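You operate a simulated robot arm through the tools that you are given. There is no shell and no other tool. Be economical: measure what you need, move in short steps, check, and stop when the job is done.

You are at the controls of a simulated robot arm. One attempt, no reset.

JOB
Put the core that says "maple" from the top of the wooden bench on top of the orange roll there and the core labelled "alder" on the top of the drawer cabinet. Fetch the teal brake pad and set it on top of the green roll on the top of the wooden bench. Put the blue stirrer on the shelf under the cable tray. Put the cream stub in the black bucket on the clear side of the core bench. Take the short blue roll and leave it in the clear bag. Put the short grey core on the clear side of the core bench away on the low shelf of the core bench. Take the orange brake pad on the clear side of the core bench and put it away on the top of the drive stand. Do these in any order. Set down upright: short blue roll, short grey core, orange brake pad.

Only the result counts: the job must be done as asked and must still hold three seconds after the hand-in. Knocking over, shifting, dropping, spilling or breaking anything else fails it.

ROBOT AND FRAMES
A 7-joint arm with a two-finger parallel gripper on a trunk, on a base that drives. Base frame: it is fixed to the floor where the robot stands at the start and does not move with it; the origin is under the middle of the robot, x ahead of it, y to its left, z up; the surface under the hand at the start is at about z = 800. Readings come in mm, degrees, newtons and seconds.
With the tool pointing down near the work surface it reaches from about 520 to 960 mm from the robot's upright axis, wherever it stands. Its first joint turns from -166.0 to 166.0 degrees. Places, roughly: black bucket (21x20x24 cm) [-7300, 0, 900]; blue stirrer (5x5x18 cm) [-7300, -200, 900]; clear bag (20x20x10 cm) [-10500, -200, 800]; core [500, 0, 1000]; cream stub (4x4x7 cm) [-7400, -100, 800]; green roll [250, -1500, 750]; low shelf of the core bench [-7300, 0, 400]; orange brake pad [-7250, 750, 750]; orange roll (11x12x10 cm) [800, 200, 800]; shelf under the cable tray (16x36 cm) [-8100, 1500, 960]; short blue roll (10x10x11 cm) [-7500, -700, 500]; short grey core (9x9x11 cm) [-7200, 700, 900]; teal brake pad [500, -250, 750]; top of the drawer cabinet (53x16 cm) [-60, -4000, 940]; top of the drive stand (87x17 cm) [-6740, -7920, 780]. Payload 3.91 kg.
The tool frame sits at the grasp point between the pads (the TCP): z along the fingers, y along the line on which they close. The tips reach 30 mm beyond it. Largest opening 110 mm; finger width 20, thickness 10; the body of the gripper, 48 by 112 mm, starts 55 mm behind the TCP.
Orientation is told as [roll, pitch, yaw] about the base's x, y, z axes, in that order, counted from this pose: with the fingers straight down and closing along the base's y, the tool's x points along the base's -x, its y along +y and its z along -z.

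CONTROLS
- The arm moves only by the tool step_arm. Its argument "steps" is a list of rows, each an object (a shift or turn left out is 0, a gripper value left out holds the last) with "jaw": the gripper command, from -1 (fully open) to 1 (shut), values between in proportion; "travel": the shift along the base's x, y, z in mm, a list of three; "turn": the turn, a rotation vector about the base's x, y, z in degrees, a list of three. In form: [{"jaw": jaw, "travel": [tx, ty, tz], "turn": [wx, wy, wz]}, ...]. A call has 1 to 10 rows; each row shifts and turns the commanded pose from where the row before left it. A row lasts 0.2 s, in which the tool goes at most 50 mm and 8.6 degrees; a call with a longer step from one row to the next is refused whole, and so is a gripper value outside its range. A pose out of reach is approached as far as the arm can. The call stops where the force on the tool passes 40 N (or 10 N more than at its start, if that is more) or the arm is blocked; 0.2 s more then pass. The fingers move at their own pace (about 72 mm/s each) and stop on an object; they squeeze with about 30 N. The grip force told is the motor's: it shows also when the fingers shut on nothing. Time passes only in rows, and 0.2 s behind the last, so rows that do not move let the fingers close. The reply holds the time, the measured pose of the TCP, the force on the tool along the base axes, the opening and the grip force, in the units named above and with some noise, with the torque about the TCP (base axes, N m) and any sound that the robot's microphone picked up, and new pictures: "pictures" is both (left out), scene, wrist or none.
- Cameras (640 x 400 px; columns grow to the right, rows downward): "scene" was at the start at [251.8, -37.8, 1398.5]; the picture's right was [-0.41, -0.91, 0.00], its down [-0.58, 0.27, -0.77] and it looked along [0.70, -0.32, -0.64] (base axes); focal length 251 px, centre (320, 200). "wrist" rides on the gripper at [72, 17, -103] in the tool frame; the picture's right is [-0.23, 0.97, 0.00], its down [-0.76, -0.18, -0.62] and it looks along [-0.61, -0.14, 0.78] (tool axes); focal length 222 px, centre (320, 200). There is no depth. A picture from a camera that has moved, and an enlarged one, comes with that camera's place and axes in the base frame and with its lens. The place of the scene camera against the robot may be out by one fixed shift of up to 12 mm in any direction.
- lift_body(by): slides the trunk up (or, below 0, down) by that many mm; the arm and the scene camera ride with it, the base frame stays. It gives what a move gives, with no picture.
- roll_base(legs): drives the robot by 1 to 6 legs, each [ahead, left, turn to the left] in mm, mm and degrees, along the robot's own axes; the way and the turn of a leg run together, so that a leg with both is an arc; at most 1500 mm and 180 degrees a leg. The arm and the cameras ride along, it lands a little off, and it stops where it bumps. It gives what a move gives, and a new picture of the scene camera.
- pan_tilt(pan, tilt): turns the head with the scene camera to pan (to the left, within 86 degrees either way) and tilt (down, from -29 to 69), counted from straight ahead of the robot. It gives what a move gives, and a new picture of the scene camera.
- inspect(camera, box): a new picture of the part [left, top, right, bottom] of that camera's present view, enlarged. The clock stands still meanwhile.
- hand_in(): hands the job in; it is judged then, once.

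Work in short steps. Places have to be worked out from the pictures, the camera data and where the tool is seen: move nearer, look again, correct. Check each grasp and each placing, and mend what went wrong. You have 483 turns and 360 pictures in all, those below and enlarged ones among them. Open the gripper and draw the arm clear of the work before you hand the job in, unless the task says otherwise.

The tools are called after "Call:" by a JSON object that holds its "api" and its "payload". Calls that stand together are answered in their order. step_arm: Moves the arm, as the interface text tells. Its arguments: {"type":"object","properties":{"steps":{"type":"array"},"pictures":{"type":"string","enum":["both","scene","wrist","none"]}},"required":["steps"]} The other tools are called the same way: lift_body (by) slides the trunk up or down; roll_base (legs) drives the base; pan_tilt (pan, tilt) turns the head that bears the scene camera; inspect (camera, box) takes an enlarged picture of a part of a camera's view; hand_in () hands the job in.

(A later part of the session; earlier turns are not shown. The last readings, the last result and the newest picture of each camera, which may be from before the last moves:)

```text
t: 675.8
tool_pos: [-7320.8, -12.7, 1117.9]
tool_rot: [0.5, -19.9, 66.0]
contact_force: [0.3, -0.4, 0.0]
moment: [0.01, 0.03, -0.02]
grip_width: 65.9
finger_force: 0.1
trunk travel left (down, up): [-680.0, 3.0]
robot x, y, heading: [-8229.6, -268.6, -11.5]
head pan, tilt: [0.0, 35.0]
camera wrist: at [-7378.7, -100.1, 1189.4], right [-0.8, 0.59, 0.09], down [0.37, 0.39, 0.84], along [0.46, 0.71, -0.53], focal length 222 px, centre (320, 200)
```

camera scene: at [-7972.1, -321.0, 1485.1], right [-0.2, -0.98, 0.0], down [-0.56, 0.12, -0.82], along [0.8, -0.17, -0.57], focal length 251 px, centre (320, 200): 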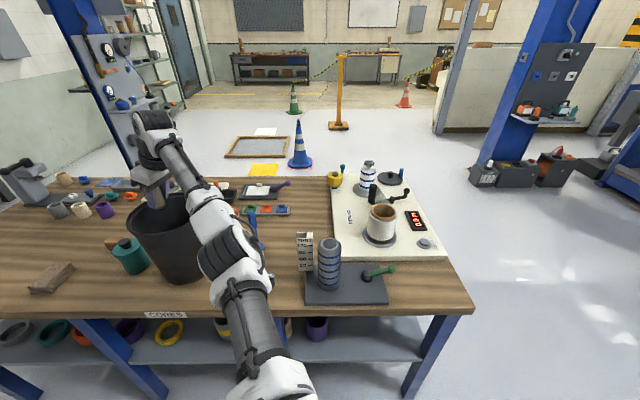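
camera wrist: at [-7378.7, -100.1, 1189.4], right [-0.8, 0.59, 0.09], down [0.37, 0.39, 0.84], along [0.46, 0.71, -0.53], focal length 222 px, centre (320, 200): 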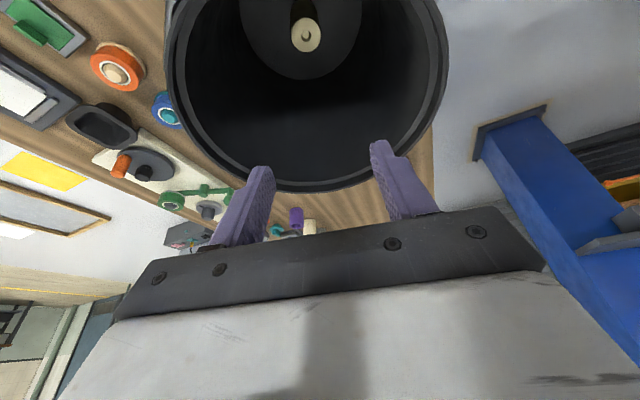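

The stub is in the bucket. Next the stirrer at ≈(-7274,-228), top z≈980. Drive 130 closer, level the tool and move above it.

Call:
{"api": "roll_base", "payload": {"legs": [[130, 0, 0]]}}

Call:
{"api": "step_arm", "payload": {"steps": [{"turn": [-6.1, 2.7, 0], "travel": [-20, -35, 0]}, {"turn": [-6.1, 2.7, 0], "travel": [-20, -35, 0]}, {"turn": [-6.1, 2.7, 0], "travel": [-20, -40, 0]}, {"travel": [-20, -40, 0]}, {"travel": [0, -38, 0]}, {}], "pictures": "wrist"}}

```text
t: 677.1
tool_pos: [-7191.8, -39.4, 1116.1]
tool_rot: [0.6, -19.9, 66.0]
contact_force: [-0.3, 0.2, -0.6]
moment: [0.02, -0.05, 0.0]
grip_width: 65.9
finger_force: 0.1
trunk travel left (down, up): [-680.0, 3.0]
robot x, y, heading: [-8097.7, -293.9, -11.8]
head pan, tilt: [0.0, 35.0]
camera scene: at [-7842.6, -347.8, 1485.0], right [-0.2, -0.98, 0.0], down [-0.56, 0.12, -0.82], along [0.8, -0.17, -0.57], focal length 251 px, centre (320, 200)
```

scene: 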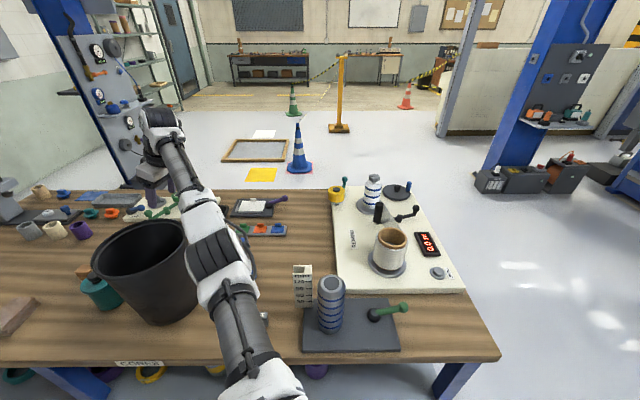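

```text
t: 678.5
tool_pos: [-7271.1, -229.1, 1117.1]
tool_rot: [0.3, 0.1, 65.9]
contact_force: [0.2, 0.4, 0.3]
moment: [0.0, 0.03, -0.01]
grip_width: 66.0
finger_force: 0.0
trunk travel left (down, up): [-680.0, 3.0]
robot x, y, heading: [-8102.5, -289.6, -11.8]
head pan, tilt: [0.0, 35.0]
camera wrist: at [-7317.5, -288.4, 1220.7], right [-0.8, 0.6, 0.01], down [0.48, 0.62, 0.62], along [0.37, 0.5, -0.78], focal length 222 px, centre (320, 200)
```

wrist: 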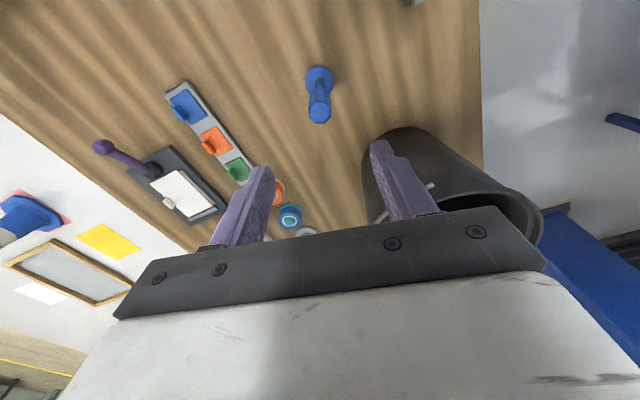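

Aligned. Descend to z≈948 and grip the handle.

Call:
{"api": "step_arm", "payload": {"steps": [{"travel": [-1, 1, -45]}, {"travel": [0, 0, -45]}, {"travel": [0, 0, -40]}, {"travel": [0, 0, -38]}, {}, {"jaw": 1}, {}, {}, {"travel": [0, 0, 20]}, {"travel": [0, 0, 40]}], "pictures": "wrist"}}

```text
t: 680.7
tool_pos: [-7273.6, -227.1, 1009.9]
tool_rot: [0.4, 0.0, 66.0]
contact_force: [0.2, 0.5, -0.7]
moment: [0.03, 0.07, -0.02]
grip_width: 24.3
finger_force: 29.7
trunk travel left (down, up): [-680.0, 3.0]
robot x, y, heading: [-8104.6, -291.0, -11.7]
head pan, tilt: [0.0, 35.0]
camera wrist: at [-7319.4, -287.2, 1112.5], right [-0.8, 0.6, 0.01], down [0.48, 0.62, 0.62], along [0.37, 0.5, -0.78], focal length 222 px, centre (320, 200)
```

wrist: 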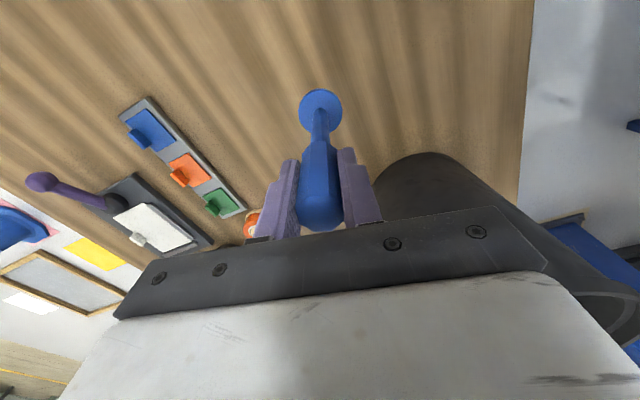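

Stirrer held (base 149 below TCP). Raise high (clear of the bucket), retract, then drive up the aisle and turn partly left to look at the shelf.

Call:
{"api": "step_arm", "payload": {"steps": [{"travel": [0, 0, 45]}, {"travel": [-20, 0, 40]}, {"travel": [-35, 0, 30]}, {"travel": [-35, 0, 30]}, {"travel": [-10, 0, 40]}, {"travel": [0, 0, 40]}, {"travel": [0, 0, 40]}, {}], "pictures": "none"}}

Call:
{"api": "roll_base", "payload": {"legs": [[0, 940, 0], [0, 0, 20], [0, 0, 20]]}}

```text
t: 682.5
tool_pos: [-7375.2, -228.6, 1274.2]
tool_rot: [0.5, 0.1, 66.1]
contact_force: [1.1, 0.6, -1.5]
moment: [0.03, 0.01, 0.02]
grip_width: 24.5
finger_force: 29.8
trunk travel left (down, up): [-680.0, 3.0]
robot x, y, heading: [-8101.5, -292.1, -11.9]
head pan, tilt: [0.0, 35.0]
```

```text
t: 692.4
tool_pos: [-7367.8, 1133.3, 1273.8]
tool_rot: [0.5, 0.1, 104.3]
contact_force: [0.8, 0.1, -1.3]
moment: [-0.04, 0.03, -0.03]
grip_width: 24.3
finger_force: 29.9
trunk travel left (down, up): [-680.0, 3.0]
robot x, y, heading: [-7895.7, 630.8, 26.1]
head pan, tilt: [0.0, 35.0]
camera scene: at [-7661.9, 745.1, 1485.3], right [0.45, -0.89, 0.0], down [-0.51, -0.26, -0.82], along [0.73, 0.37, -0.57], focal length 251 px, centre (320, 200)
```

scene: 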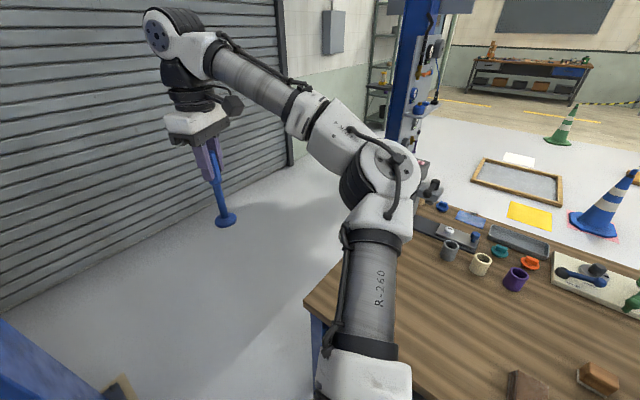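

Look left for the shelf.

Call:
{"api": "pan_tilt", "payload": {"pan": 75, "tilt": 15}}

```text
t: 693.9
tool_pos: [-7366.5, 1132.5, 1272.8]
tool_rot: [0.4, 0.1, 104.4]
contact_force: [0.2, -0.6, -2.1]
moment: [0.02, -0.01, 0.0]
grip_width: 23.6
finger_force: 30.3
trunk travel left (down, up): [-680.0, 3.0]
robot x, y, heading: [-7897.8, 631.8, 26.4]
head pan, tilt: [75.0, 15.0]
camera scene: at [-7759.1, 797.0, 1517.2], right [0.98, 0.2, 0.0], down [0.05, -0.25, -0.97], along [-0.19, 0.95, -0.26], focal length 251 px, centre (320, 200)
```

scene: 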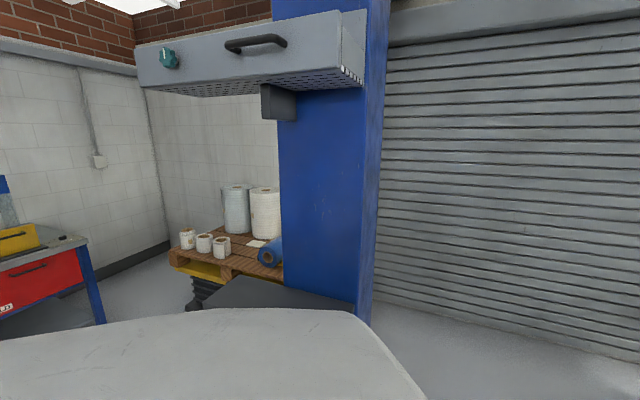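

The shelf (dark, under the grey tray box) is left of the column at ≈(-8050,1500). Turn to face it.

Call:
{"api": "roll_base", "payload": {"legs": [[0, 0, 20], [0, 0, 20], [0, 0, 20]]}}

Call:
{"api": "pan_tilt", "payload": {"pan": 0, "tilt": 35}}

```text
t: 697.6
tool_pos: [-8075.4, 1339.3, 1275.0]
tool_rot: [0.4, 0.1, 165.1]
contact_force: [-0.4, -0.1, -1.5]
moment: [0.01, 0.01, 0.01]
grip_width: 23.9
finger_force: 30.3
trunk travel left (down, up): [-680.0, 3.0]
robot x, y, heading: [-7896.9, 631.1, 87.5]
head pan, tilt: [75.0, 15.0]
camera scene: at [-7974.0, 827.7, 1517.2], right [0.3, 0.95, 0.0], down [0.25, -0.08, -0.97], along [-0.92, 0.29, -0.26], focal length 251 px, centre (320, 200)
```

scene: 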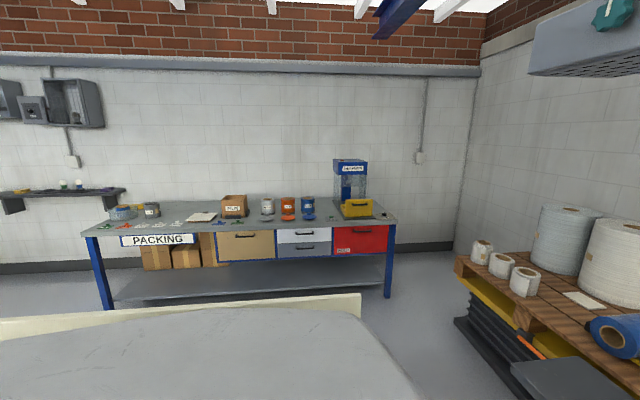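

```text
t: 699.1
tool_pos: [-8074.5, 1338.9, 1275.4]
tool_rot: [0.4, 0.1, 165.1]
contact_force: [-0.6, 0.0, -2.6]
moment: [-0.03, 0.01, 0.0]
grip_width: 23.7
finger_force: 29.7
trunk travel left (down, up): [-680.0, 3.0]
robot x, y, heading: [-7895.4, 631.9, 87.2]
head pan, tilt: [0.0, 35.0]
camera scene: at [-7880.6, 887.3, 1485.3], right [1.0, -0.05, 0.0], down [-0.03, -0.57, -0.82], along [0.04, 0.82, -0.57], focal length 251 px, centre (320, 200)
```

scene: 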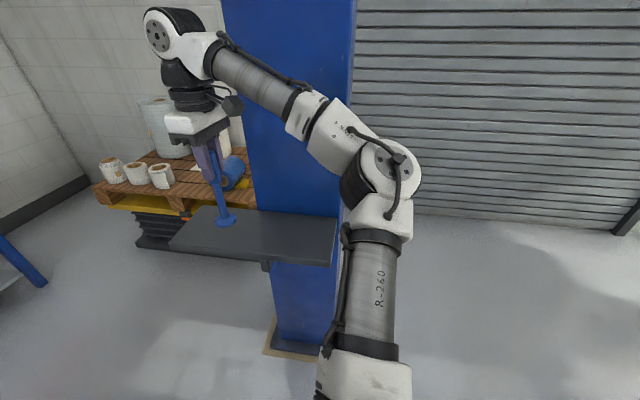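

Shelf centre ≈(-8050,1480). Extend over it while lowering.

Call:
{"api": "step_arm", "payload": {"steps": [{"travel": [0, 0, -40]}, {"travel": [4, 25, -35]}, {"travel": [4, 30, -25]}, {"travel": [4, 35, -15]}, {"travel": [4, 35, -5]}, {"travel": [4, 16, 0]}, {}], "pictures": "both"}}

```text
t: 700.7
tool_pos: [-8052.6, 1480.4, 1152.1]
tool_rot: [0.4, 0.0, 165.1]
contact_force: [-0.6, -0.7, -1.3]
moment: [0.01, -0.03, -0.01]
grip_width: 23.8
finger_force: 29.7
trunk travel left (down, up): [-680.0, 3.0]
robot x, y, heading: [-7896.4, 628.3, 87.3]
head pan, tilt: [0.0, 35.0]
camera scene: at [-7880.6, 887.4, 1485.2], right [1.0, -0.05, 0.0], down [-0.03, -0.57, -0.82], along [0.04, 0.82, -0.57], focal length 251 px, centre (320, 200)
camera wrist: at [-7988.2, 1446.4, 1256.3], right [-0.47, -0.88, 0.01], down [-0.69, 0.37, 0.62], along [-0.55, 0.29, -0.78], focal length 222 px, centre (320, 200)
```

scene: 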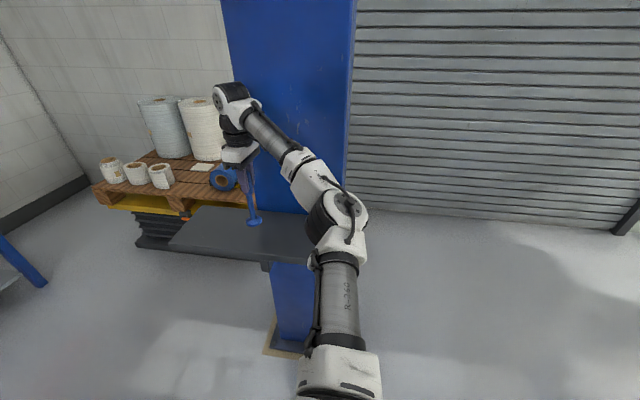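
wrist: 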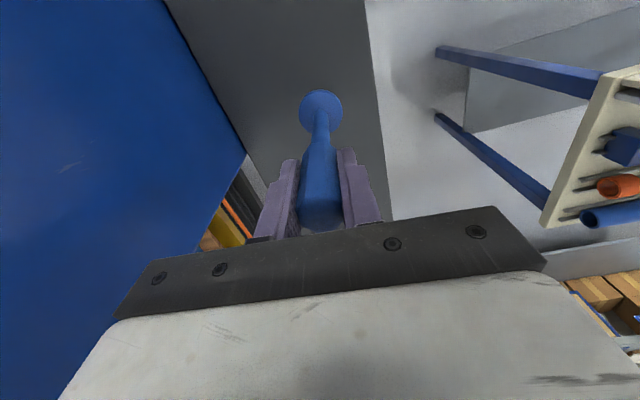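

Base is 55 mm from the front edge, 100 mm from the back one; shift 20 mm back and lower to contact.

Call:
{"api": "step_arm", "payload": {"steps": [{"travel": [-5, 20, -12]}, {"travel": [0, 0, -12]}, {"travel": [0, 0, -6]}, {}], "pictures": "none"}}

Call:
{"api": "step_arm", "payload": {"steps": [{"travel": [0, 0, -4]}, {"travel": [0, 0, -4]}, {}], "pictures": "none"}}

```text
t: 701.7
tool_pos: [-8059.0, 1500.0, 1124.4]
tool_rot: [0.5, 0.1, 165.1]
contact_force: [0.8, 0.3, -1.0]
moment: [-0.02, 0.03, -0.01]
grip_width: 23.7
finger_force: 30.2
trunk travel left (down, up): [-680.0, 3.0]
robot x, y, heading: [-7896.6, 635.8, 87.5]
head pan, tilt: [0.0, 35.0]
```

```text
t: 702.5
tool_pos: [-8060.0, 1501.0, 1116.5]
tool_rot: [0.4, 0.1, 165.1]
contact_force: [0.9, -0.5, -1.2]
moment: [0.0, 0.03, -0.03]
grip_width: 23.9
finger_force: 30.3
trunk travel left (down, up): [-680.0, 3.0]
robot x, y, heading: [-7896.7, 625.7, 87.2]
head pan, tilt: [0.0, 35.0]
```

Call:
{"api": "step_arm", "payload": {"steps": [{"travel": [0, 0, -3]}, {"travel": [0, 0, -3]}, {}], "pictures": "none"}}

Call:
{"api": "step_arm", "payload": {"steps": [{"travel": [0, 0, -3]}, {"travel": [0, 0, -3]}, {}], "pictures": "wrist"}}

```text
t: 703.3
tool_pos: [-8058.8, 1498.3, 1111.0]
tool_rot: [0.4, 0.1, 165.1]
contact_force: [0.5, 0.7, -1.6]
moment: [-0.03, 0.02, -0.01]
grip_width: 23.8
finger_force: 30.0
trunk travel left (down, up): [-680.0, 3.0]
robot x, y, heading: [-7896.8, 630.4, 87.0]
head pan, tilt: [0.0, 35.0]
```

```text
t: 704.1
tool_pos: [-8060.4, 1498.9, 1105.1]
tool_rot: [0.5, 0.2, 165.0]
contact_force: [-0.1, 0.1, -1.6]
moment: [-0.01, -0.02, -0.03]
grip_width: 23.8
finger_force: 29.6
trunk travel left (down, up): [-680.0, 3.0]
robot x, y, heading: [-7895.0, 631.5, 87.1]
head pan, tilt: [0.0, 35.0]
camera wrist: at [-7994.9, 1465.1, 1207.7], right [-0.47, -0.88, 0.01], down [-0.69, 0.37, 0.62], along [-0.55, 0.29, -0.78], focal length 222 px, centre (320, 200)
```

wrist: 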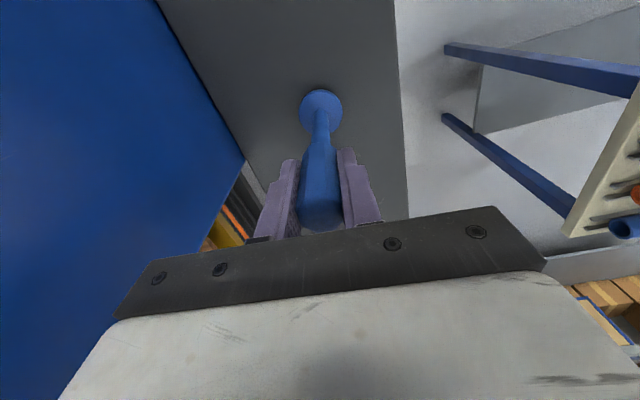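

Call:
{"api": "step_arm", "payload": {"steps": [{"travel": [0, 0, -3]}, {"travel": [0, 0, -3]}, {}], "pictures": "none"}}

Call:
{"api": "step_arm", "payload": {"steps": [{"travel": [0, 0, -3]}, {"travel": [0, 0, -3]}, {}], "pictures": "none"}}

Call:
{"api": "step_arm", "payload": {"steps": [{"travel": [0, 0, -3]}, {"travel": [0, 0, -3]}, {}], "pictures": "none"}}

```text
t: 704.9
tool_pos: [-8060.3, 1498.5, 1098.8]
tool_rot: [0.4, 0.0, 165.2]
contact_force: [0.3, 3.0, 4.9]
moment: [0.48, -0.1, -0.03]
grip_width: 23.8
finger_force: 29.8
trunk travel left (down, up): [-680.0, 3.0]
robot x, y, heading: [-7897.4, 629.7, 87.2]
head pan, tilt: [0.0, 35.0]
```

```text
t: 705.7
tool_pos: [-8058.8, 1498.0, 1096.2]
tool_rot: [0.3, -0.1, 165.0]
contact_force: [-0.4, 4.4, 28.9]
moment: [0.72, -0.02, -0.02]
grip_width: 24.2
finger_force: 29.1
trunk travel left (down, up): [-680.0, 3.0]
robot x, y, heading: [-7895.1, 634.2, 87.2]
head pan, tilt: [0.0, 35.0]
```

```text
t: 706.5
tool_pos: [-8058.1, 1498.5, 1090.6]
tool_rot: [0.2, 0.0, 165.0]
contact_force: [0.1, 3.6, 28.7]
moment: [0.69, -0.16, -0.04]
grip_width: 23.9
finger_force: 30.0
trunk travel left (down, up): [-680.0, 3.0]
robot x, y, heading: [-7895.5, 631.1, 87.3]
head pan, tilt: [0.0, 35.0]
```

Firmly on the shelf. Release and rise.

Call:
{"api": "step_arm", "payload": {"steps": [{"travel": [0, 0, 2]}, {"jaw": 0.3}, {"jaw": 0.1}, {}, {"travel": [0, 0, 25]}, {"travel": [0, 0, 35]}, {"travel": [0, 0, 35]}, {"travel": [0, -30, 25]}, {"travel": [0, -35, 10]}, {}], "pictures": "scene"}}

```text
t: 708.7
tool_pos: [-8060.0, 1432.6, 1217.1]
tool_rot: [0.5, 0.1, 165.1]
contact_force: [-0.4, 1.0, 0.3]
moment: [-0.03, -0.01, 0.01]
grip_width: 49.4
finger_force: 0.0
trunk travel left (down, up): [-680.0, 3.0]
robot x, y, heading: [-7893.4, 630.6, 87.4]
head pan, tilt: [0.0, 35.0]
camera scene: at [-7880.6, 887.5, 1485.2], right [1.0, -0.05, 0.0], down [-0.03, -0.57, -0.82], along [0.04, 0.82, -0.57], focal length 251 px, centre (320, 200)
```

scene: 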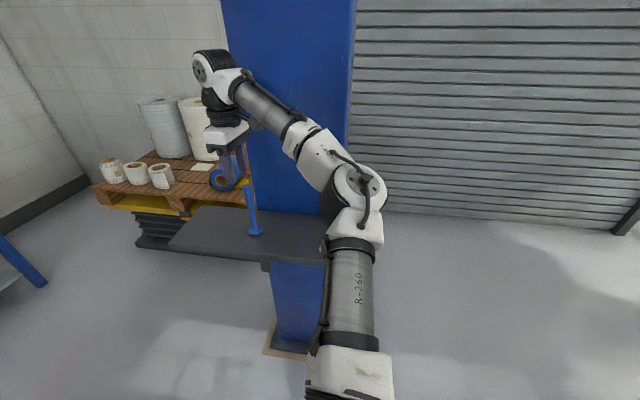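

The stirrer stands on the shelf. Last: the orange brake pad at ≈(-7200,823). Turn back to the bench.

Call:
{"api": "roll_base", "payload": {"legs": [[0, 0, -50], [0, 0, -48]]}}

Call:
{"api": "step_arm", "payload": {"steps": [{"jaw": -1, "travel": [-25, 28, -20]}, {"travel": [-25, 28, -20]}, {"travel": [-25, 28, -20]}, {"travel": [-25, 28, -20]}, {"travel": [-25, 28, -20]}, {}], "pictures": "wrist"}}

```text
t: 713.6
tool_pos: [-7081.1, 699.7, 1216.6]
tool_rot: [0.4, 0.2, 68.3]
contact_force: [0.1, 0.1, -0.9]
moment: [0.04, -0.03, 0.01]
grip_width: 49.5
finger_force: 0.0
trunk travel left (down, up): [-680.0, 3.0]
robot x, y, heading: [-7896.6, 631.7, -9.3]
head pan, tilt: [0.0, 35.0]
camera scene: at [-7638.1, 586.8, 1485.3], right [-0.16, -0.99, 0.0], down [-0.57, 0.09, -0.82], along [0.81, -0.13, -0.57], focal length 251 px, centre (320, 200)
```

scene: 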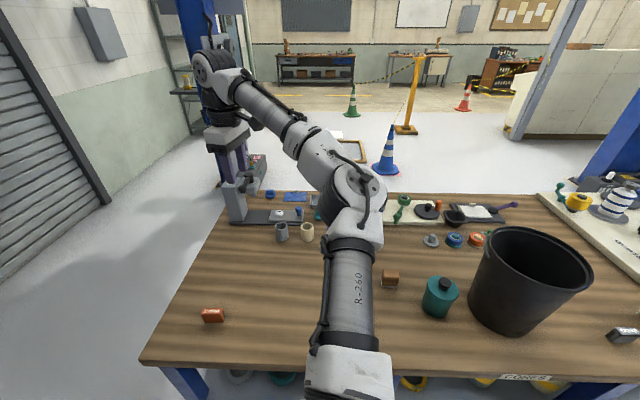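

```text
t: 715.0
tool_pos: [-7207.2, 837.6, 1118.7]
tool_rot: [0.4, 0.1, 68.3]
contact_force: [-0.5, 0.2, -0.3]
moment: [-0.05, -0.01, -0.01]
grip_width: 110.1
finger_force: 0.0
trunk travel left (down, up): [-680.0, 3.0]
robot x, y, heading: [-7893.5, 634.6, -9.6]
head pan, tilt: [0.0, 35.0]
camera wrist: at [-7250.3, 776.3, 1223.1], right [-0.82, 0.57, 0.01], down [0.45, 0.64, 0.62], along [0.35, 0.51, -0.78], focal length 222 px, centre (320, 200)
```

wrist: 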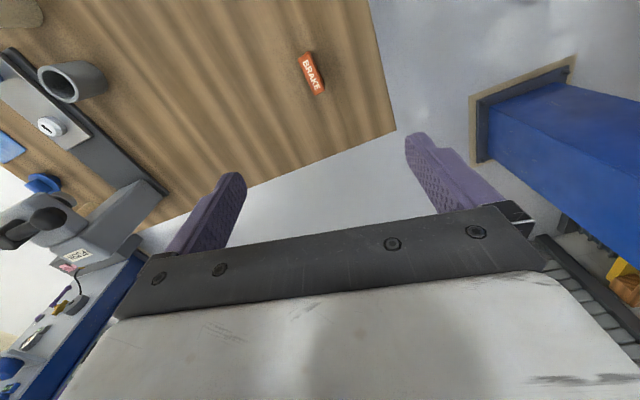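

Pad stands upright with its label on top at ≈(-7210,816), long side along y. I rotate to grip its broad faces (closing along x) and descend partway.

Call:
{"api": "step_arm", "payload": {"steps": [{"jaw": -0.2, "turn": [0, 0, 8], "travel": [-2, -11, -30]}, {"turn": [0, 0, 8], "travel": [-1, -10, -40]}, {"travel": [0, 0, -45]}, {"travel": [0, 0, -35]}, {}], "pictures": "wrist"}}

```text
t: 716.2
tool_pos: [-7205.4, 816.9, 966.2]
tool_rot: [0.4, 0.1, 84.4]
contact_force: [-0.2, 0.4, -0.7]
moment: [0.0, -0.01, -0.03]
grip_width: 65.9
finger_force: 0.0
trunk travel left (down, up): [-680.0, 3.0]
robot x, y, heading: [-7897.5, 630.5, -9.5]
head pan, tilt: [0.0, 35.0]
camera wrist: at [-7229.6, 746.5, 1069.2], right [-0.95, 0.32, 0.01], down [0.26, 0.74, 0.62], along [0.19, 0.59, -0.78], focal length 222 px, centre (320, 200)
```

wrist: 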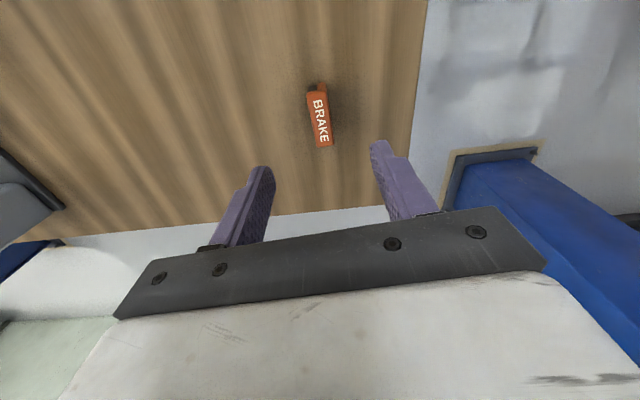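

Call:
{"api": "step_arm", "payload": {"steps": [{"travel": [-2, 1, -40], "turn": [0, 0, -3]}, {"travel": [0, 0, -40]}, {"travel": [0, 0, -30]}, {}], "pictures": "wrist"}}

```text
t: 717.2
tool_pos: [-7208.7, 819.8, 855.6]
tool_rot: [0.4, 0.1, 81.2]
contact_force: [-0.5, 0.1, 0.4]
moment: [0.0, 0.01, -0.01]
grip_width: 66.3
finger_force: 0.0
trunk travel left (down, up): [-680.0, 3.0]
robot x, y, heading: [-7896.4, 631.8, -9.7]
head pan, tilt: [0.0, 35.0]
camera wrist: at [-7236.3, 751.7, 960.6], right [-0.93, 0.37, 0.01], down [0.3, 0.73, 0.62], along [0.23, 0.58, -0.78], focal length 222 px, centre (320, 200)
```

wrist: 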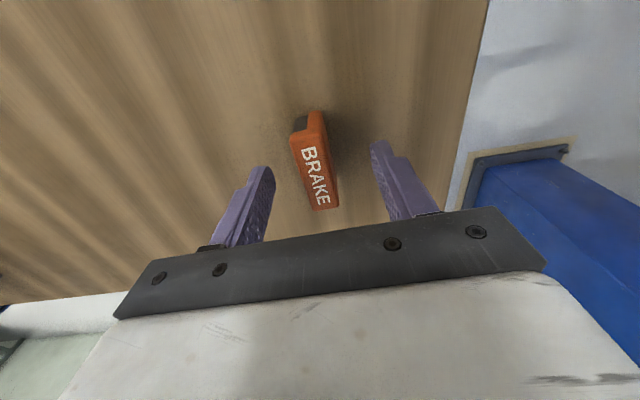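

Call:
{"api": "step_arm", "payload": {"steps": [{"travel": [0, 0, -15]}, {}, {"jaw": 1}, {}, {}, {"travel": [0, 0, 15]}, {"travel": [0, 0, 35]}, {"travel": [0, 0, 40]}, {"travel": [0, 0, 40]}, {}], "pictures": "wrist"}}

```text
t: 719.4
tool_pos: [-7209.3, 817.9, 970.5]
tool_rot: [0.4, 0.1, 81.2]
contact_force: [0.5, -0.7, -1.9]
moment: [-0.01, 0.03, 0.0]
grip_width: 19.6
finger_force: 29.8
trunk travel left (down, up): [-680.0, 3.0]
robot x, y, heading: [-7893.1, 634.1, -9.3]
head pan, tilt: [0.0, 35.0]
camera wrist: at [-7236.9, 748.8, 1073.6], right [-0.93, 0.37, 0.01], down [0.3, 0.73, 0.62], along [0.23, 0.58, -0.78], focal length 222 px, centre (320, 200)
```

wrist: 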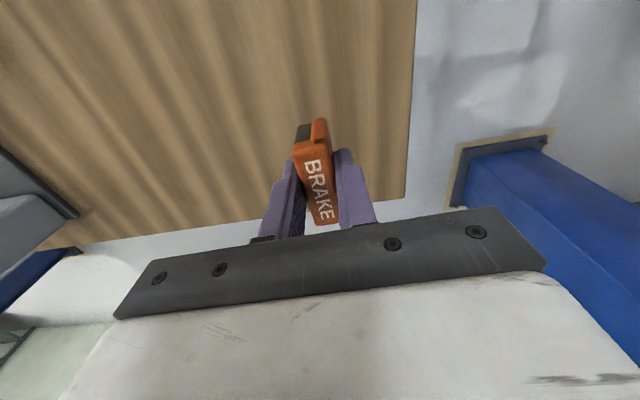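

Held on its broad faces. Raise high, drive down the aisle, and turn to face -y to find the way to the drive stand.

Call:
{"api": "step_arm", "payload": {"steps": [{"travel": [0, 0, 45]}, {"travel": [0, 0, 45]}, {"travel": [0, 0, 45]}, {"travel": [0, 0, 45]}, {"travel": [-20, 0, 40]}, {"travel": [-20, 0, 0]}], "pictures": "none"}}

Call:
{"api": "roll_base", "payload": {"legs": [[0, -1450, 0], [0, 0, -20], [0, 0, -20], [0, 0, -20], [0, 0, -20], [0, -700, 0]]}}

```text
t: 720.8
tool_pos: [-7252.7, 820.0, 1192.5]
tool_rot: [0.6, 0.2, 81.3]
contact_force: [0.2, 0.1, -1.8]
moment: [-0.01, -0.03, 0.0]
grip_width: 19.7
finger_force: 29.8
trunk travel left (down, up): [-680.0, 3.0]
robot x, y, heading: [-7897.3, 632.6, -9.3]
head pan, tilt: [0.0, 35.0]
```

```text
t: 742.0
tool_pos: [-8533.0, -1399.4, 1191.6]
tool_rot: [0.3, 0.1, 0.8]
contact_force: [-0.3, 0.3, -2.2]
moment: [-0.02, -0.03, -0.02]
grip_width: 19.7
finger_force: 29.9
trunk travel left (down, up): [-680.0, 3.0]
robot x, y, heading: [-8827.1, -791.9, -90.0]
head pan, tilt: [0.0, 35.0]
camera scene: at [-8820.1, -1055.2, 1485.2], right [-1.0, 0.0, 0.0], down [0.0, 0.57, -0.82], along [0.0, -0.82, -0.57], focal length 251 px, centre (320, 200)
```

scene: 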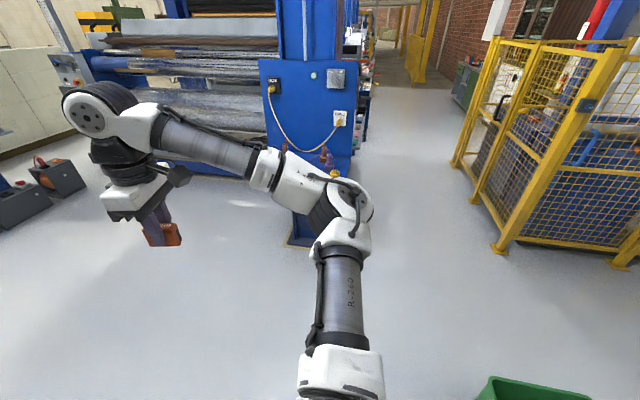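

The corridor between machine and cage is open. Drive down it in stages.

Call:
{"api": "roll_base", "payload": {"legs": [[600, -300, 0], [900, -490, 0], [1450, -330, 0]]}}

```text
t: 745.5
tool_pos: [-8734.9, -1979.4, 1192.0]
tool_rot: [0.4, 0.1, 2.4]
contact_force: [-0.6, 0.1, -1.7]
moment: [0.01, -0.01, 0.01]
grip_width: 19.9
finger_force: 30.0
trunk travel left (down, up): [-680.0, 3.0]
robot x, y, heading: [-9038.8, -1382.7, -88.5]
head pan, tilt: [0.0, 35.0]
stopped in leg 1: the robot was blocked; the commanded pose is now the measured one
camera scene: at [-9030.6, -1644.3, 1485.0], right [-1.0, -0.03, 0.0], down [-0.02, 0.57, -0.82], along [0.02, -0.82, -0.57], focal length 251 px, centre (320, 200)
```

scene: 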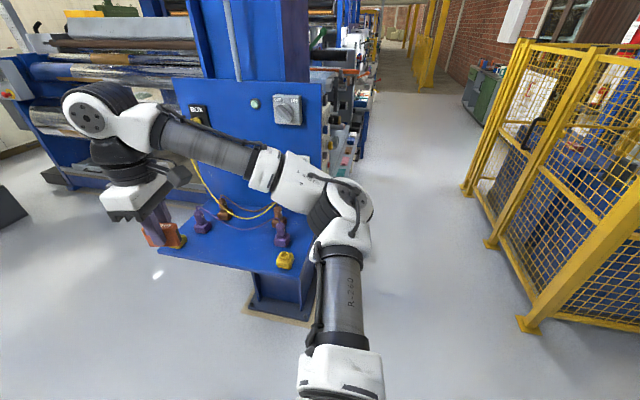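

Stopped by the green bin on the right. Swing the arm to the right first so it clears the machine's panel, then go forward between bin and column.

Call:
{"api": "step_arm", "payload": {"steps": [{"travel": [-40, -14, 0]}, {"travel": [-40, -12, 0]}, {"travel": [-40, -11, 0]}, {"travel": [-40, -10, 0]}, {"travel": [-40, -8, 0]}, {"travel": [-40, -6, 0]}, {"travel": [-40, -4, 0]}, {"travel": [-40, -2, 0]}, {"travel": [-40, 0, 0]}, {}], "pictures": "none"}}

Call:
{"api": "roll_base", "payload": {"legs": [[0, 30, -1.5], [420, 0, 0]]}}

```text
t: 747.7
tool_pos: [-9097.0, -2044.9, 1189.7]
tool_rot: [0.4, 0.1, 2.6]
contact_force: [0.8, 0.5, -2.6]
moment: [0.01, 0.0, -0.01]
grip_width: 19.5
finger_force: 30.0
trunk travel left (down, up): [-680.0, 3.0]
robot x, y, heading: [-9038.3, -1381.9, -88.4]
head pan, tilt: [0.0, 35.0]
```

```text
t: 750.8
tool_pos: [-9089.0, -2467.7, 1191.1]
tool_rot: [0.4, 0.1, 0.6]
contact_force: [-0.5, -0.8, -2.5]
moment: [0.03, -0.02, 0.02]
grip_width: 19.6
finger_force: 30.0
trunk travel left (down, up): [-680.0, 3.0]
robot x, y, heading: [-9013.3, -1808.4, -90.4]
head pan, tilt: [0.0, 35.0]
camera scene: at [-9010.2, -2068.5, 1485.1], right [-1.0, 0.01, 0.0], down [0.0, 0.57, -0.82], along [0.0, -0.82, -0.57], focal length 251 px, centre (320, 200)
```

scene: 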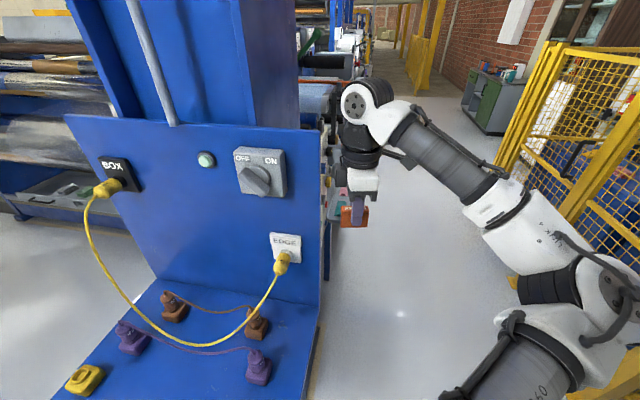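

To get past bin and panel shelf I turn 30° right and thread diagonally between them.

Call:
{"api": "roll_base", "payload": {"legs": [[0, 0, -15], [0, 0, -14.6], [166, -4, 0], [158, -24, 0], [338, -36, 0]]}}

```text
t: 757.0
tool_pos: [-9804.8, -2895.4, 1191.5]
tool_rot: [0.4, 0.1, -29.3]
contact_force: [0.4, 0.7, -1.7]
moment: [-0.01, -0.04, 0.0]
grip_width: 19.9
finger_force: 29.9
trunk travel left (down, up): [-680.0, 3.0]
robot x, y, heading: [-9406.7, -2358.8, -120.0]
head pan, tilt: [0.0, 35.0]
camera scene: at [-9535.2, -2587.0, 1485.1], right [-0.86, 0.5, 0.0], down [0.29, 0.5, -0.82], along [-0.41, -0.71, -0.57], focal length 251 px, centre (320, 200)
```

scene: 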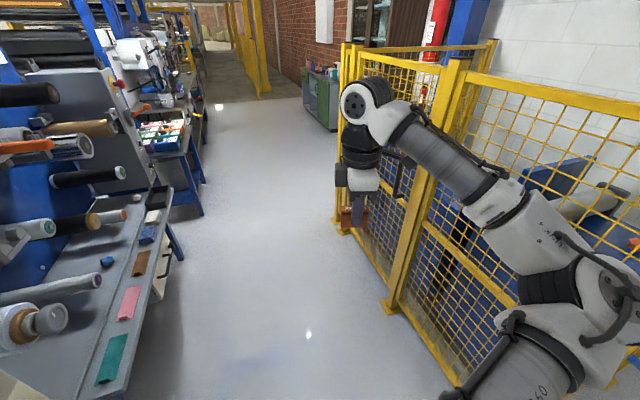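

Through. The corridor runs at about heading -104°. Continue along it.

Call:
{"api": "roll_base", "payload": {"legs": [[0, 0, 16], [1500, 0, 0], [1400, 0, 0]]}}

```text
t: 771.9
tool_pos: [-10445.5, -5750.7, 1190.9]
tool_rot: [0.4, 0.1, -16.2]
contact_force: [-0.2, -0.2, -2.1]
moment: [0.0, 0.05, 0.03]
grip_width: 19.7
finger_force: 29.7
trunk travel left (down, up): [-680.0, 3.0]
robot x, y, heading: [-10182.2, -5141.3, -106.9]
head pan, tilt: [0.0, 35.0]
camera scene: at [-10254.6, -5390.0, 1485.2], right [-0.96, 0.29, 0.0], down [0.17, 0.55, -0.82], along [-0.24, -0.78, -0.57], focal length 251 px, centre (320, 200)
```

scene: 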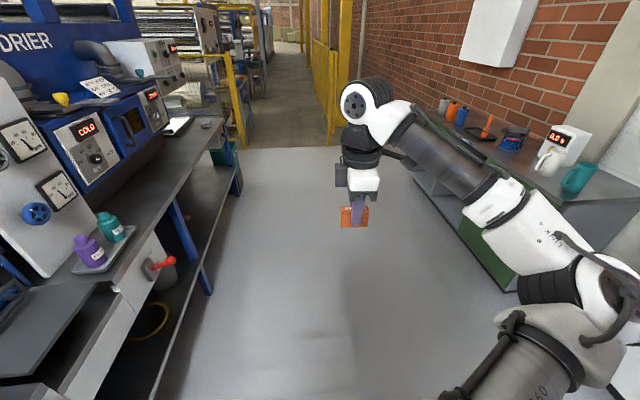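

Continue through toward the yellow gate at y≈-9000.

Call:
{"api": "roll_base", "payload": {"legs": [[0, 0, 6.5], [1500, 0, 0], [1300, 0, 0]]}}

```text
t: 786.1
tool_pos: [-10926.2, -8541.0, 1190.2]
tool_rot: [0.5, 0.2, -10.0]
contact_force: [0.4, 0.6, -1.6]
moment: [0.0, -0.01, 0.01]
grip_width: 19.7
finger_force: 29.9
trunk travel left (down, up): [-680.0, 3.0]
robot x, y, heading: [-10727.0, -7907.2, -100.7]
head pan, tilt: [0.0, 35.0]
camera scene: at [-10775.1, -8162.9, 1485.2], right [-0.98, 0.19, 0.0], down [0.11, 0.56, -0.82], along [-0.15, -0.8, -0.57], focal length 251 px, centre (320, 200)
```

scene: 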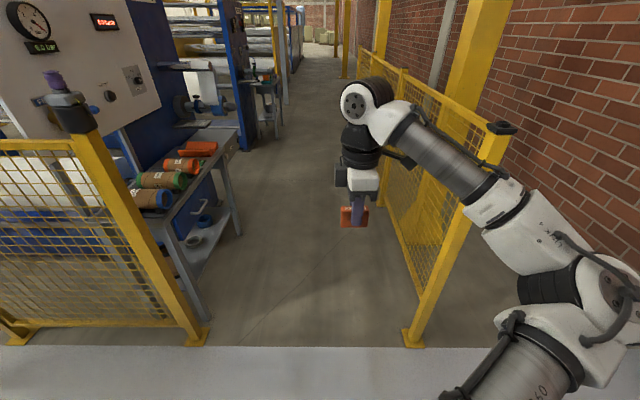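

At the gate. The drive stand lies east of here; I look left for a way.

Call:
{"api": "pan_tilt", "payload": {"pan": 55, "tilt": 12}}

```text
t: 787.3
tool_pos: [-10926.1, -8541.5, 1191.7]
tool_rot: [0.4, 0.0, -10.1]
contact_force: [0.6, -0.1, -1.8]
moment: [0.02, -0.01, 0.0]
grip_width: 19.7
finger_force: 30.4
trunk travel left (down, up): [-680.0, 3.0]
robot x, y, heading: [-10731.8, -7904.4, -101.1]
head pan, tilt: [55.0, 12.0]
camera scene: at [-10693.6, -8143.2, 1522.1], right [-0.72, -0.7, 0.0], down [-0.14, 0.15, -0.98], along [0.68, -0.7, -0.21], focal length 251 px, centre (320, 200)
```

scene: 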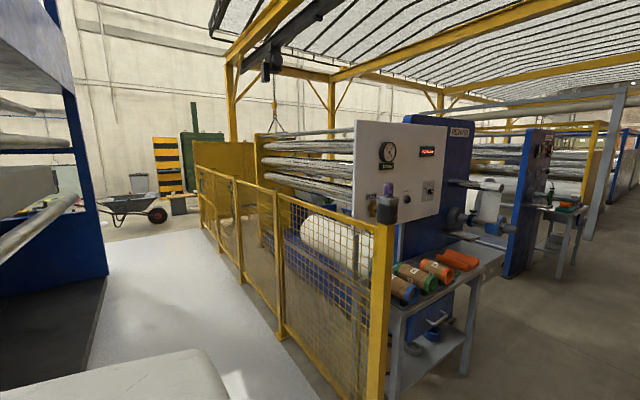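

A cross passage leads east between the machine and the yellow fence, right to the drive stand's place. Go forward a bit, turn left and enter it.

Call:
{"api": "roll_base", "payload": {"legs": [[480, 0, 0], [0, 0, 30], [0, 0, 30], [0, 0, 30], [1000, 0, 0]]}}

Call:
{"api": "pan_tilt", "payload": {"pan": 10, "tilt": 20}}

```text
t: 799.4
tool_pos: [-9230.9, -8817.2, 1190.7]
tool_rot: [0.5, 0.1, 77.9]
contact_force: [-0.5, 0.3, -1.6]
moment: [0.0, 0.01, -0.03]
grip_width: 19.6
finger_force: 29.9
trunk travel left (down, up): [-680.0, 3.0]
robot x, y, heading: [-9863.9, -8597.6, -12.7]
head pan, tilt: [55.0, 12.0]
camera scene: at [-9620.1, -8577.7, 1522.1], right [0.67, -0.74, 0.0], down [-0.15, -0.14, -0.98], along [0.72, 0.66, -0.21], focal length 251 px, centre (320, 200)
```

scene: 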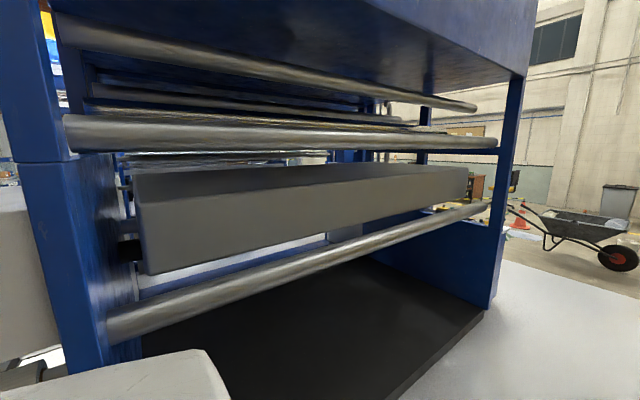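

```text
t: 800.5
tool_pos: [-9231.5, -8816.7, 1191.8]
tool_rot: [0.4, 0.1, 77.9]
contact_force: [0.1, -0.4, -2.3]
moment: [-0.01, -0.01, 0.02]
grip_width: 19.6
finger_force: 29.9
trunk travel left (down, up): [-680.0, 3.0]
robot x, y, heading: [-9856.6, -8599.2, -12.6]
head pan, tilt: [10.0, 20.0]
camera scene: at [-9596.5, -8644.7, 1509.1], right [-0.05, -1.0, 0.0], down [-0.34, 0.02, -0.94], along [0.94, -0.05, -0.34], focal length 251 px, centre (320, 200)
```

scene: 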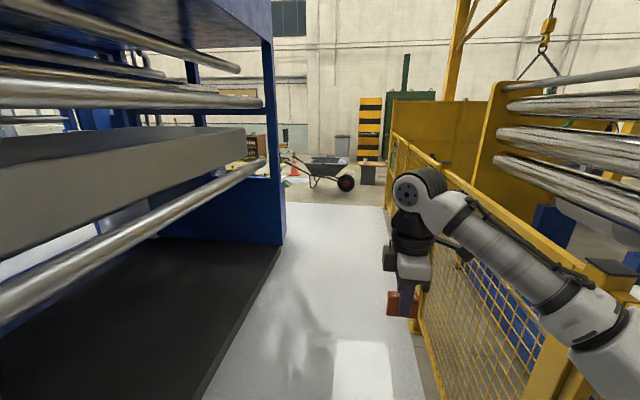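

Proceed east along the passage.

Call:
{"api": "roll_base", "payload": {"legs": [[0, 0, 2.6], [1500, 130, 0], [1100, 0, 0]]}}

Call:
{"api": "pan_tilt", "payload": {"pan": 50, "tilt": 22}}

```text
refused: leg 2 is longer than a leg can be; nothing moved
```

```text
t: 801.5
tool_pos: [-9231.2, -8816.9, 1190.9]
tool_rot: [0.3, 0.1, 78.1]
contact_force: [-0.6, -1.1, -1.9]
moment: [0.02, -0.02, -0.01]
grip_width: 20.1
finger_force: 29.4
trunk travel left (down, up): [-680.0, 3.0]
robot x, y, heading: [-9861.8, -8601.4, -13.1]
head pan, tilt: [50.0, 22.0]
camera scene: at [-9615.5, -8584.2, 1505.9], right [0.6, -0.8, 0.0], down [-0.3, -0.23, -0.93], along [0.74, 0.56, -0.37], focal length 251 px, centre (320, 200)
```

scene: 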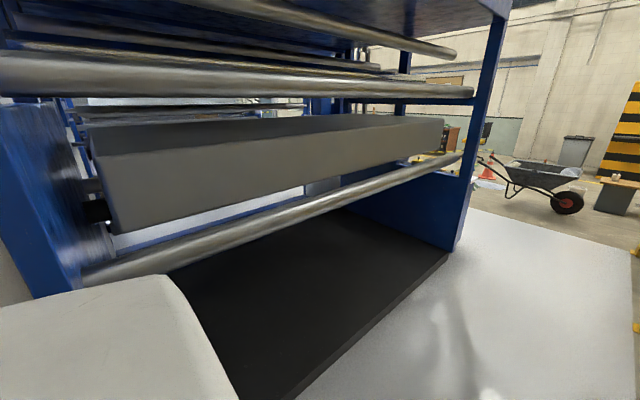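

Call:
{"api": "roll_base", "payload": {"legs": [[0, 0, 2.8], [1400, 130, 0], [1150, 0, 0]]}}

```text
t: 814.6
tool_pos: [-6657.1, -9106.1, 1191.8]
tool_rot: [0.4, 0.1, 80.4]
contact_force: [0.0, 0.1, -2.8]
moment: [-0.01, -0.01, -0.01]
grip_width: 19.7
finger_force: 29.6
trunk travel left (down, up): [-680.0, 3.0]
robot x, y, heading: [-7295.4, -8915.9, -10.4]
head pan, tilt: [50.0, 22.0]
camera scene: at [-7051.5, -8891.4, 1505.8], right [0.64, -0.77, 0.0], down [-0.29, -0.24, -0.93], along [0.71, 0.59, -0.37], focal length 251 px, centre (320, 200)
```

scene: 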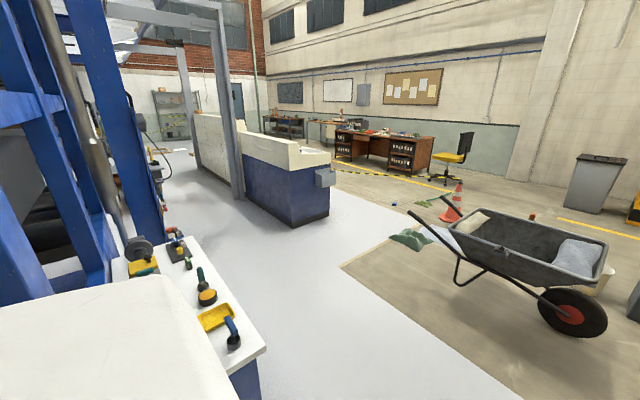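

The drive stand is the white-topped counter at left. Enlarge it.

Call:
{"api": "inspect", "payload": {"camera": "scene", "box": [90, 200, 290, 400]}}

```text
2.00 times, centred on (190, 300) of scene
camera zoom: at [-7051.5, -8891.4, 1505.8], right [0.64, -0.77, 0.0], down [-0.29, -0.24, -0.93], along [0.71, 0.59, -0.37], focal length 502 px, centre (580, 0)
```

zoom: 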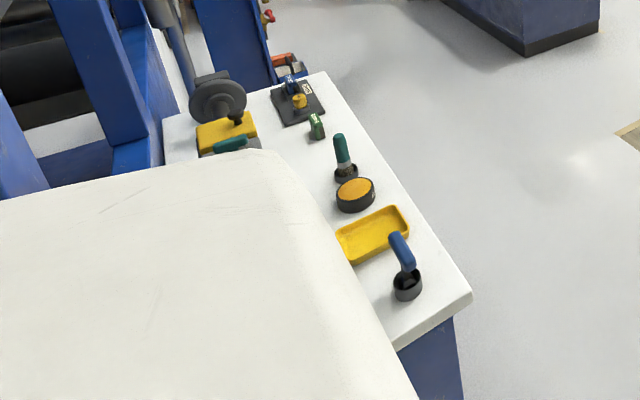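

I need to approach it from the east side. Drive around the stand's corner and turn to face it.

Call:
{"api": "roll_base", "payload": {"legs": [[900, 0, 0], [320, 839, 0], [0, 0, 30], [0, 0, 30], [0, 0, 30], [0, 0, 30]]}}

Call:
{"api": "roll_base", "payload": {"legs": [[0, 0, 30], [0, 0, 30]]}}

Call:
{"api": "pan_tilt", "payload": {"pan": 0, "tilt": 35}}

```text
t: 831.7
tool_pos: [-6071.8, -7684.2, 1191.2]
tool_rot: [0.5, 0.1, -162.6]
contact_force: [-0.5, -0.1, -2.0]
moment: [0.01, 0.02, -0.03]
grip_width: 20.0
finger_force: 29.4
trunk travel left (down, up): [-680.0, 3.0]
robot x, y, heading: [-5952.5, -8339.6, 106.7]
head pan, tilt: [50.0, 22.0]
camera scene: at [-6082.1, -8139.9, 1505.8], right [0.4, 0.92, 0.0], down [0.34, -0.15, -0.93], along [-0.85, 0.37, -0.37], focal length 251 px, centre (320, 200)
```

scene: 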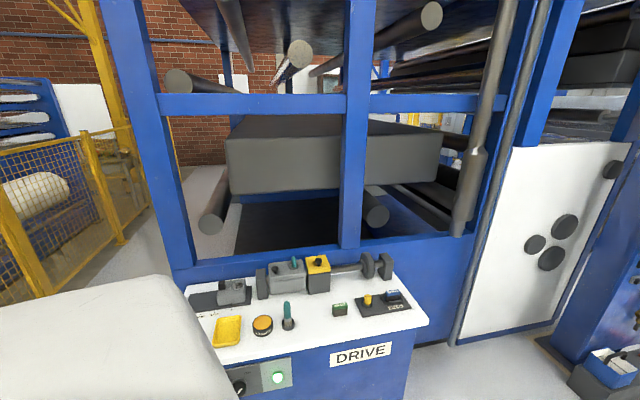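

```text
t: 835.1
tool_pos: [-6579.0, -8120.2, 1191.2]
tool_rot: [0.4, 0.1, -102.0]
contact_force: [1.0, -1.1, -2.0]
moment: [0.03, 0.0, -0.02]
grip_width: 19.7
finger_force: 29.8
trunk travel left (down, up): [-680.0, 3.0]
robot x, y, heading: [-5951.4, -8334.4, 167.2]
head pan, tilt: [50.0, 22.0]
camera scene: at [-6188.0, -8358.2, 1505.8], right [-0.6, 0.8, 0.0], down [0.3, 0.23, -0.93], along [-0.74, -0.56, -0.37], focal length 251 px, centre (320, 200)
```

scene: 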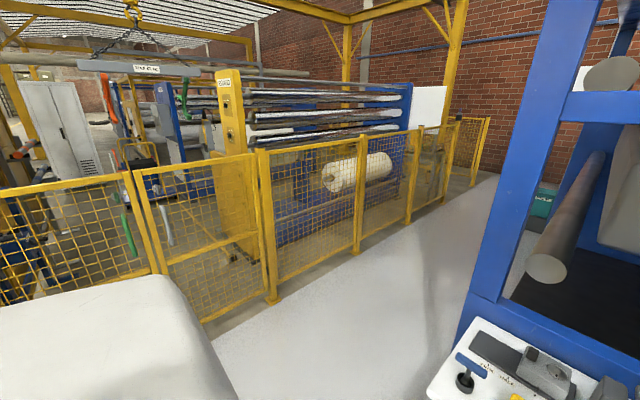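

```text
t: 836.3
tool_pos: [-6579.2, -8119.4, 1190.9]
tool_rot: [0.4, 0.1, -102.1]
contact_force: [-1.0, 0.1, -1.6]
moment: [0.0, -0.02, 0.03]
grip_width: 19.9
finger_force: 30.2
trunk travel left (down, up): [-680.0, 3.0]
robot x, y, heading: [-5948.7, -8334.5, 167.2]
head pan, tilt: [0.0, 35.0]
camera scene: at [-6199.8, -8282.4, 1485.3], right [0.22, 0.98, 0.0], down [0.56, -0.13, -0.82], along [-0.8, 0.18, -0.57], focal length 251 px, centre (320, 200)
```

scene: 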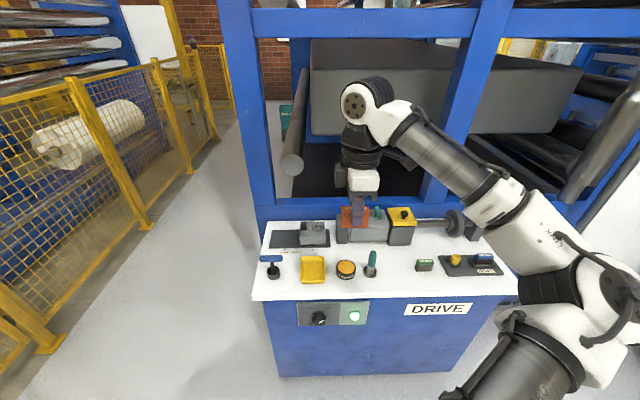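

The strip on the drive stand has a free gap (~130 mm) between the green lever and the small green block at ≈(-6702,-7891). Drive so the pad comes above it.

Call:
{"api": "roll_base", "payload": {"legs": [[0, -200, 0], [130, 0, 0]]}}

Call:
{"api": "step_arm", "payload": {"steps": [{"travel": [0, 0, -45]}, {"travel": [0, 0, -45]}, {"travel": [0, 0, -45]}, {}], "pictures": "both"}}

```text
t: 839.3
tool_pos: [-6661.0, -7897.9, 1189.5]
tool_rot: [0.6, 0.1, -102.4]
contact_force: [0.2, 0.6, -1.7]
moment: [0.05, 0.01, 0.03]
grip_width: 19.7
finger_force: 29.6
trunk travel left (down, up): [-680.0, 3.0]
robot x, y, heading: [-6036.1, -8119.2, 166.7]
head pan, tilt: [0.0, 35.0]
camera scene: at [-6282.3, -8063.0, 1484.9], right [0.23, 0.97, 0.0], down [0.56, -0.13, -0.82], along [-0.8, 0.19, -0.57], focal length 251 px, centre (320, 200)
```

scene: 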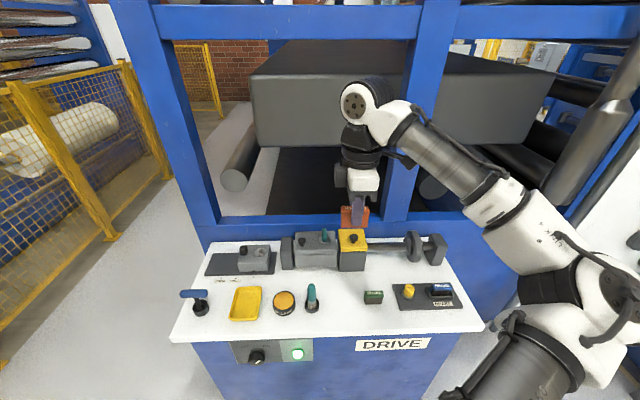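

```text
t: 840.3
tool_pos: [-6656.8, -7899.4, 1052.7]
tool_rot: [0.5, 0.3, -102.5]
contact_force: [0.3, 1.2, -1.9]
moment: [-0.03, -0.01, 0.01]
grip_width: 19.8
finger_force: 29.9
trunk travel left (down, up): [-680.0, 3.0]
robot x, y, heading: [-6035.0, -8123.4, 166.6]
head pan, tilt: [0.0, 35.0]
camera scene: at [-6280.7, -8063.6, 1485.3], right [0.23, 0.97, 0.0], down [0.56, -0.13, -0.82], along [-0.8, 0.19, -0.57], focal length 251 px, centre (320, 200)
camera wrist: at [-6627.5, -7832.7, 1157.1], right [0.9, -0.43, 0.01], down [-0.34, -0.71, 0.62], along [-0.26, -0.56, -0.78], focal length 222 px, centre (320, 200)
```

scene: 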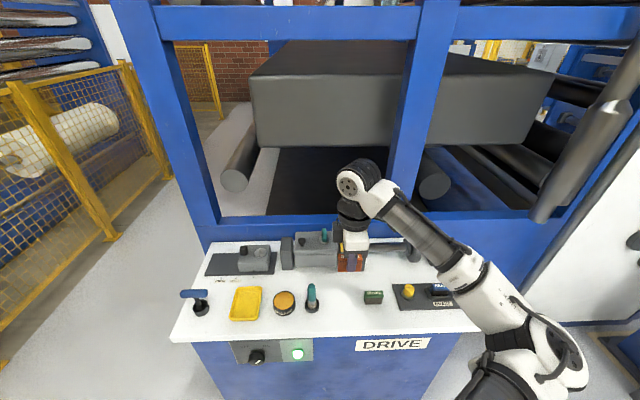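
wrist: 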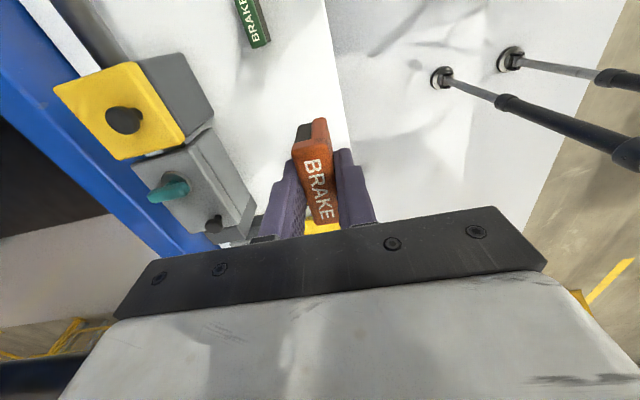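

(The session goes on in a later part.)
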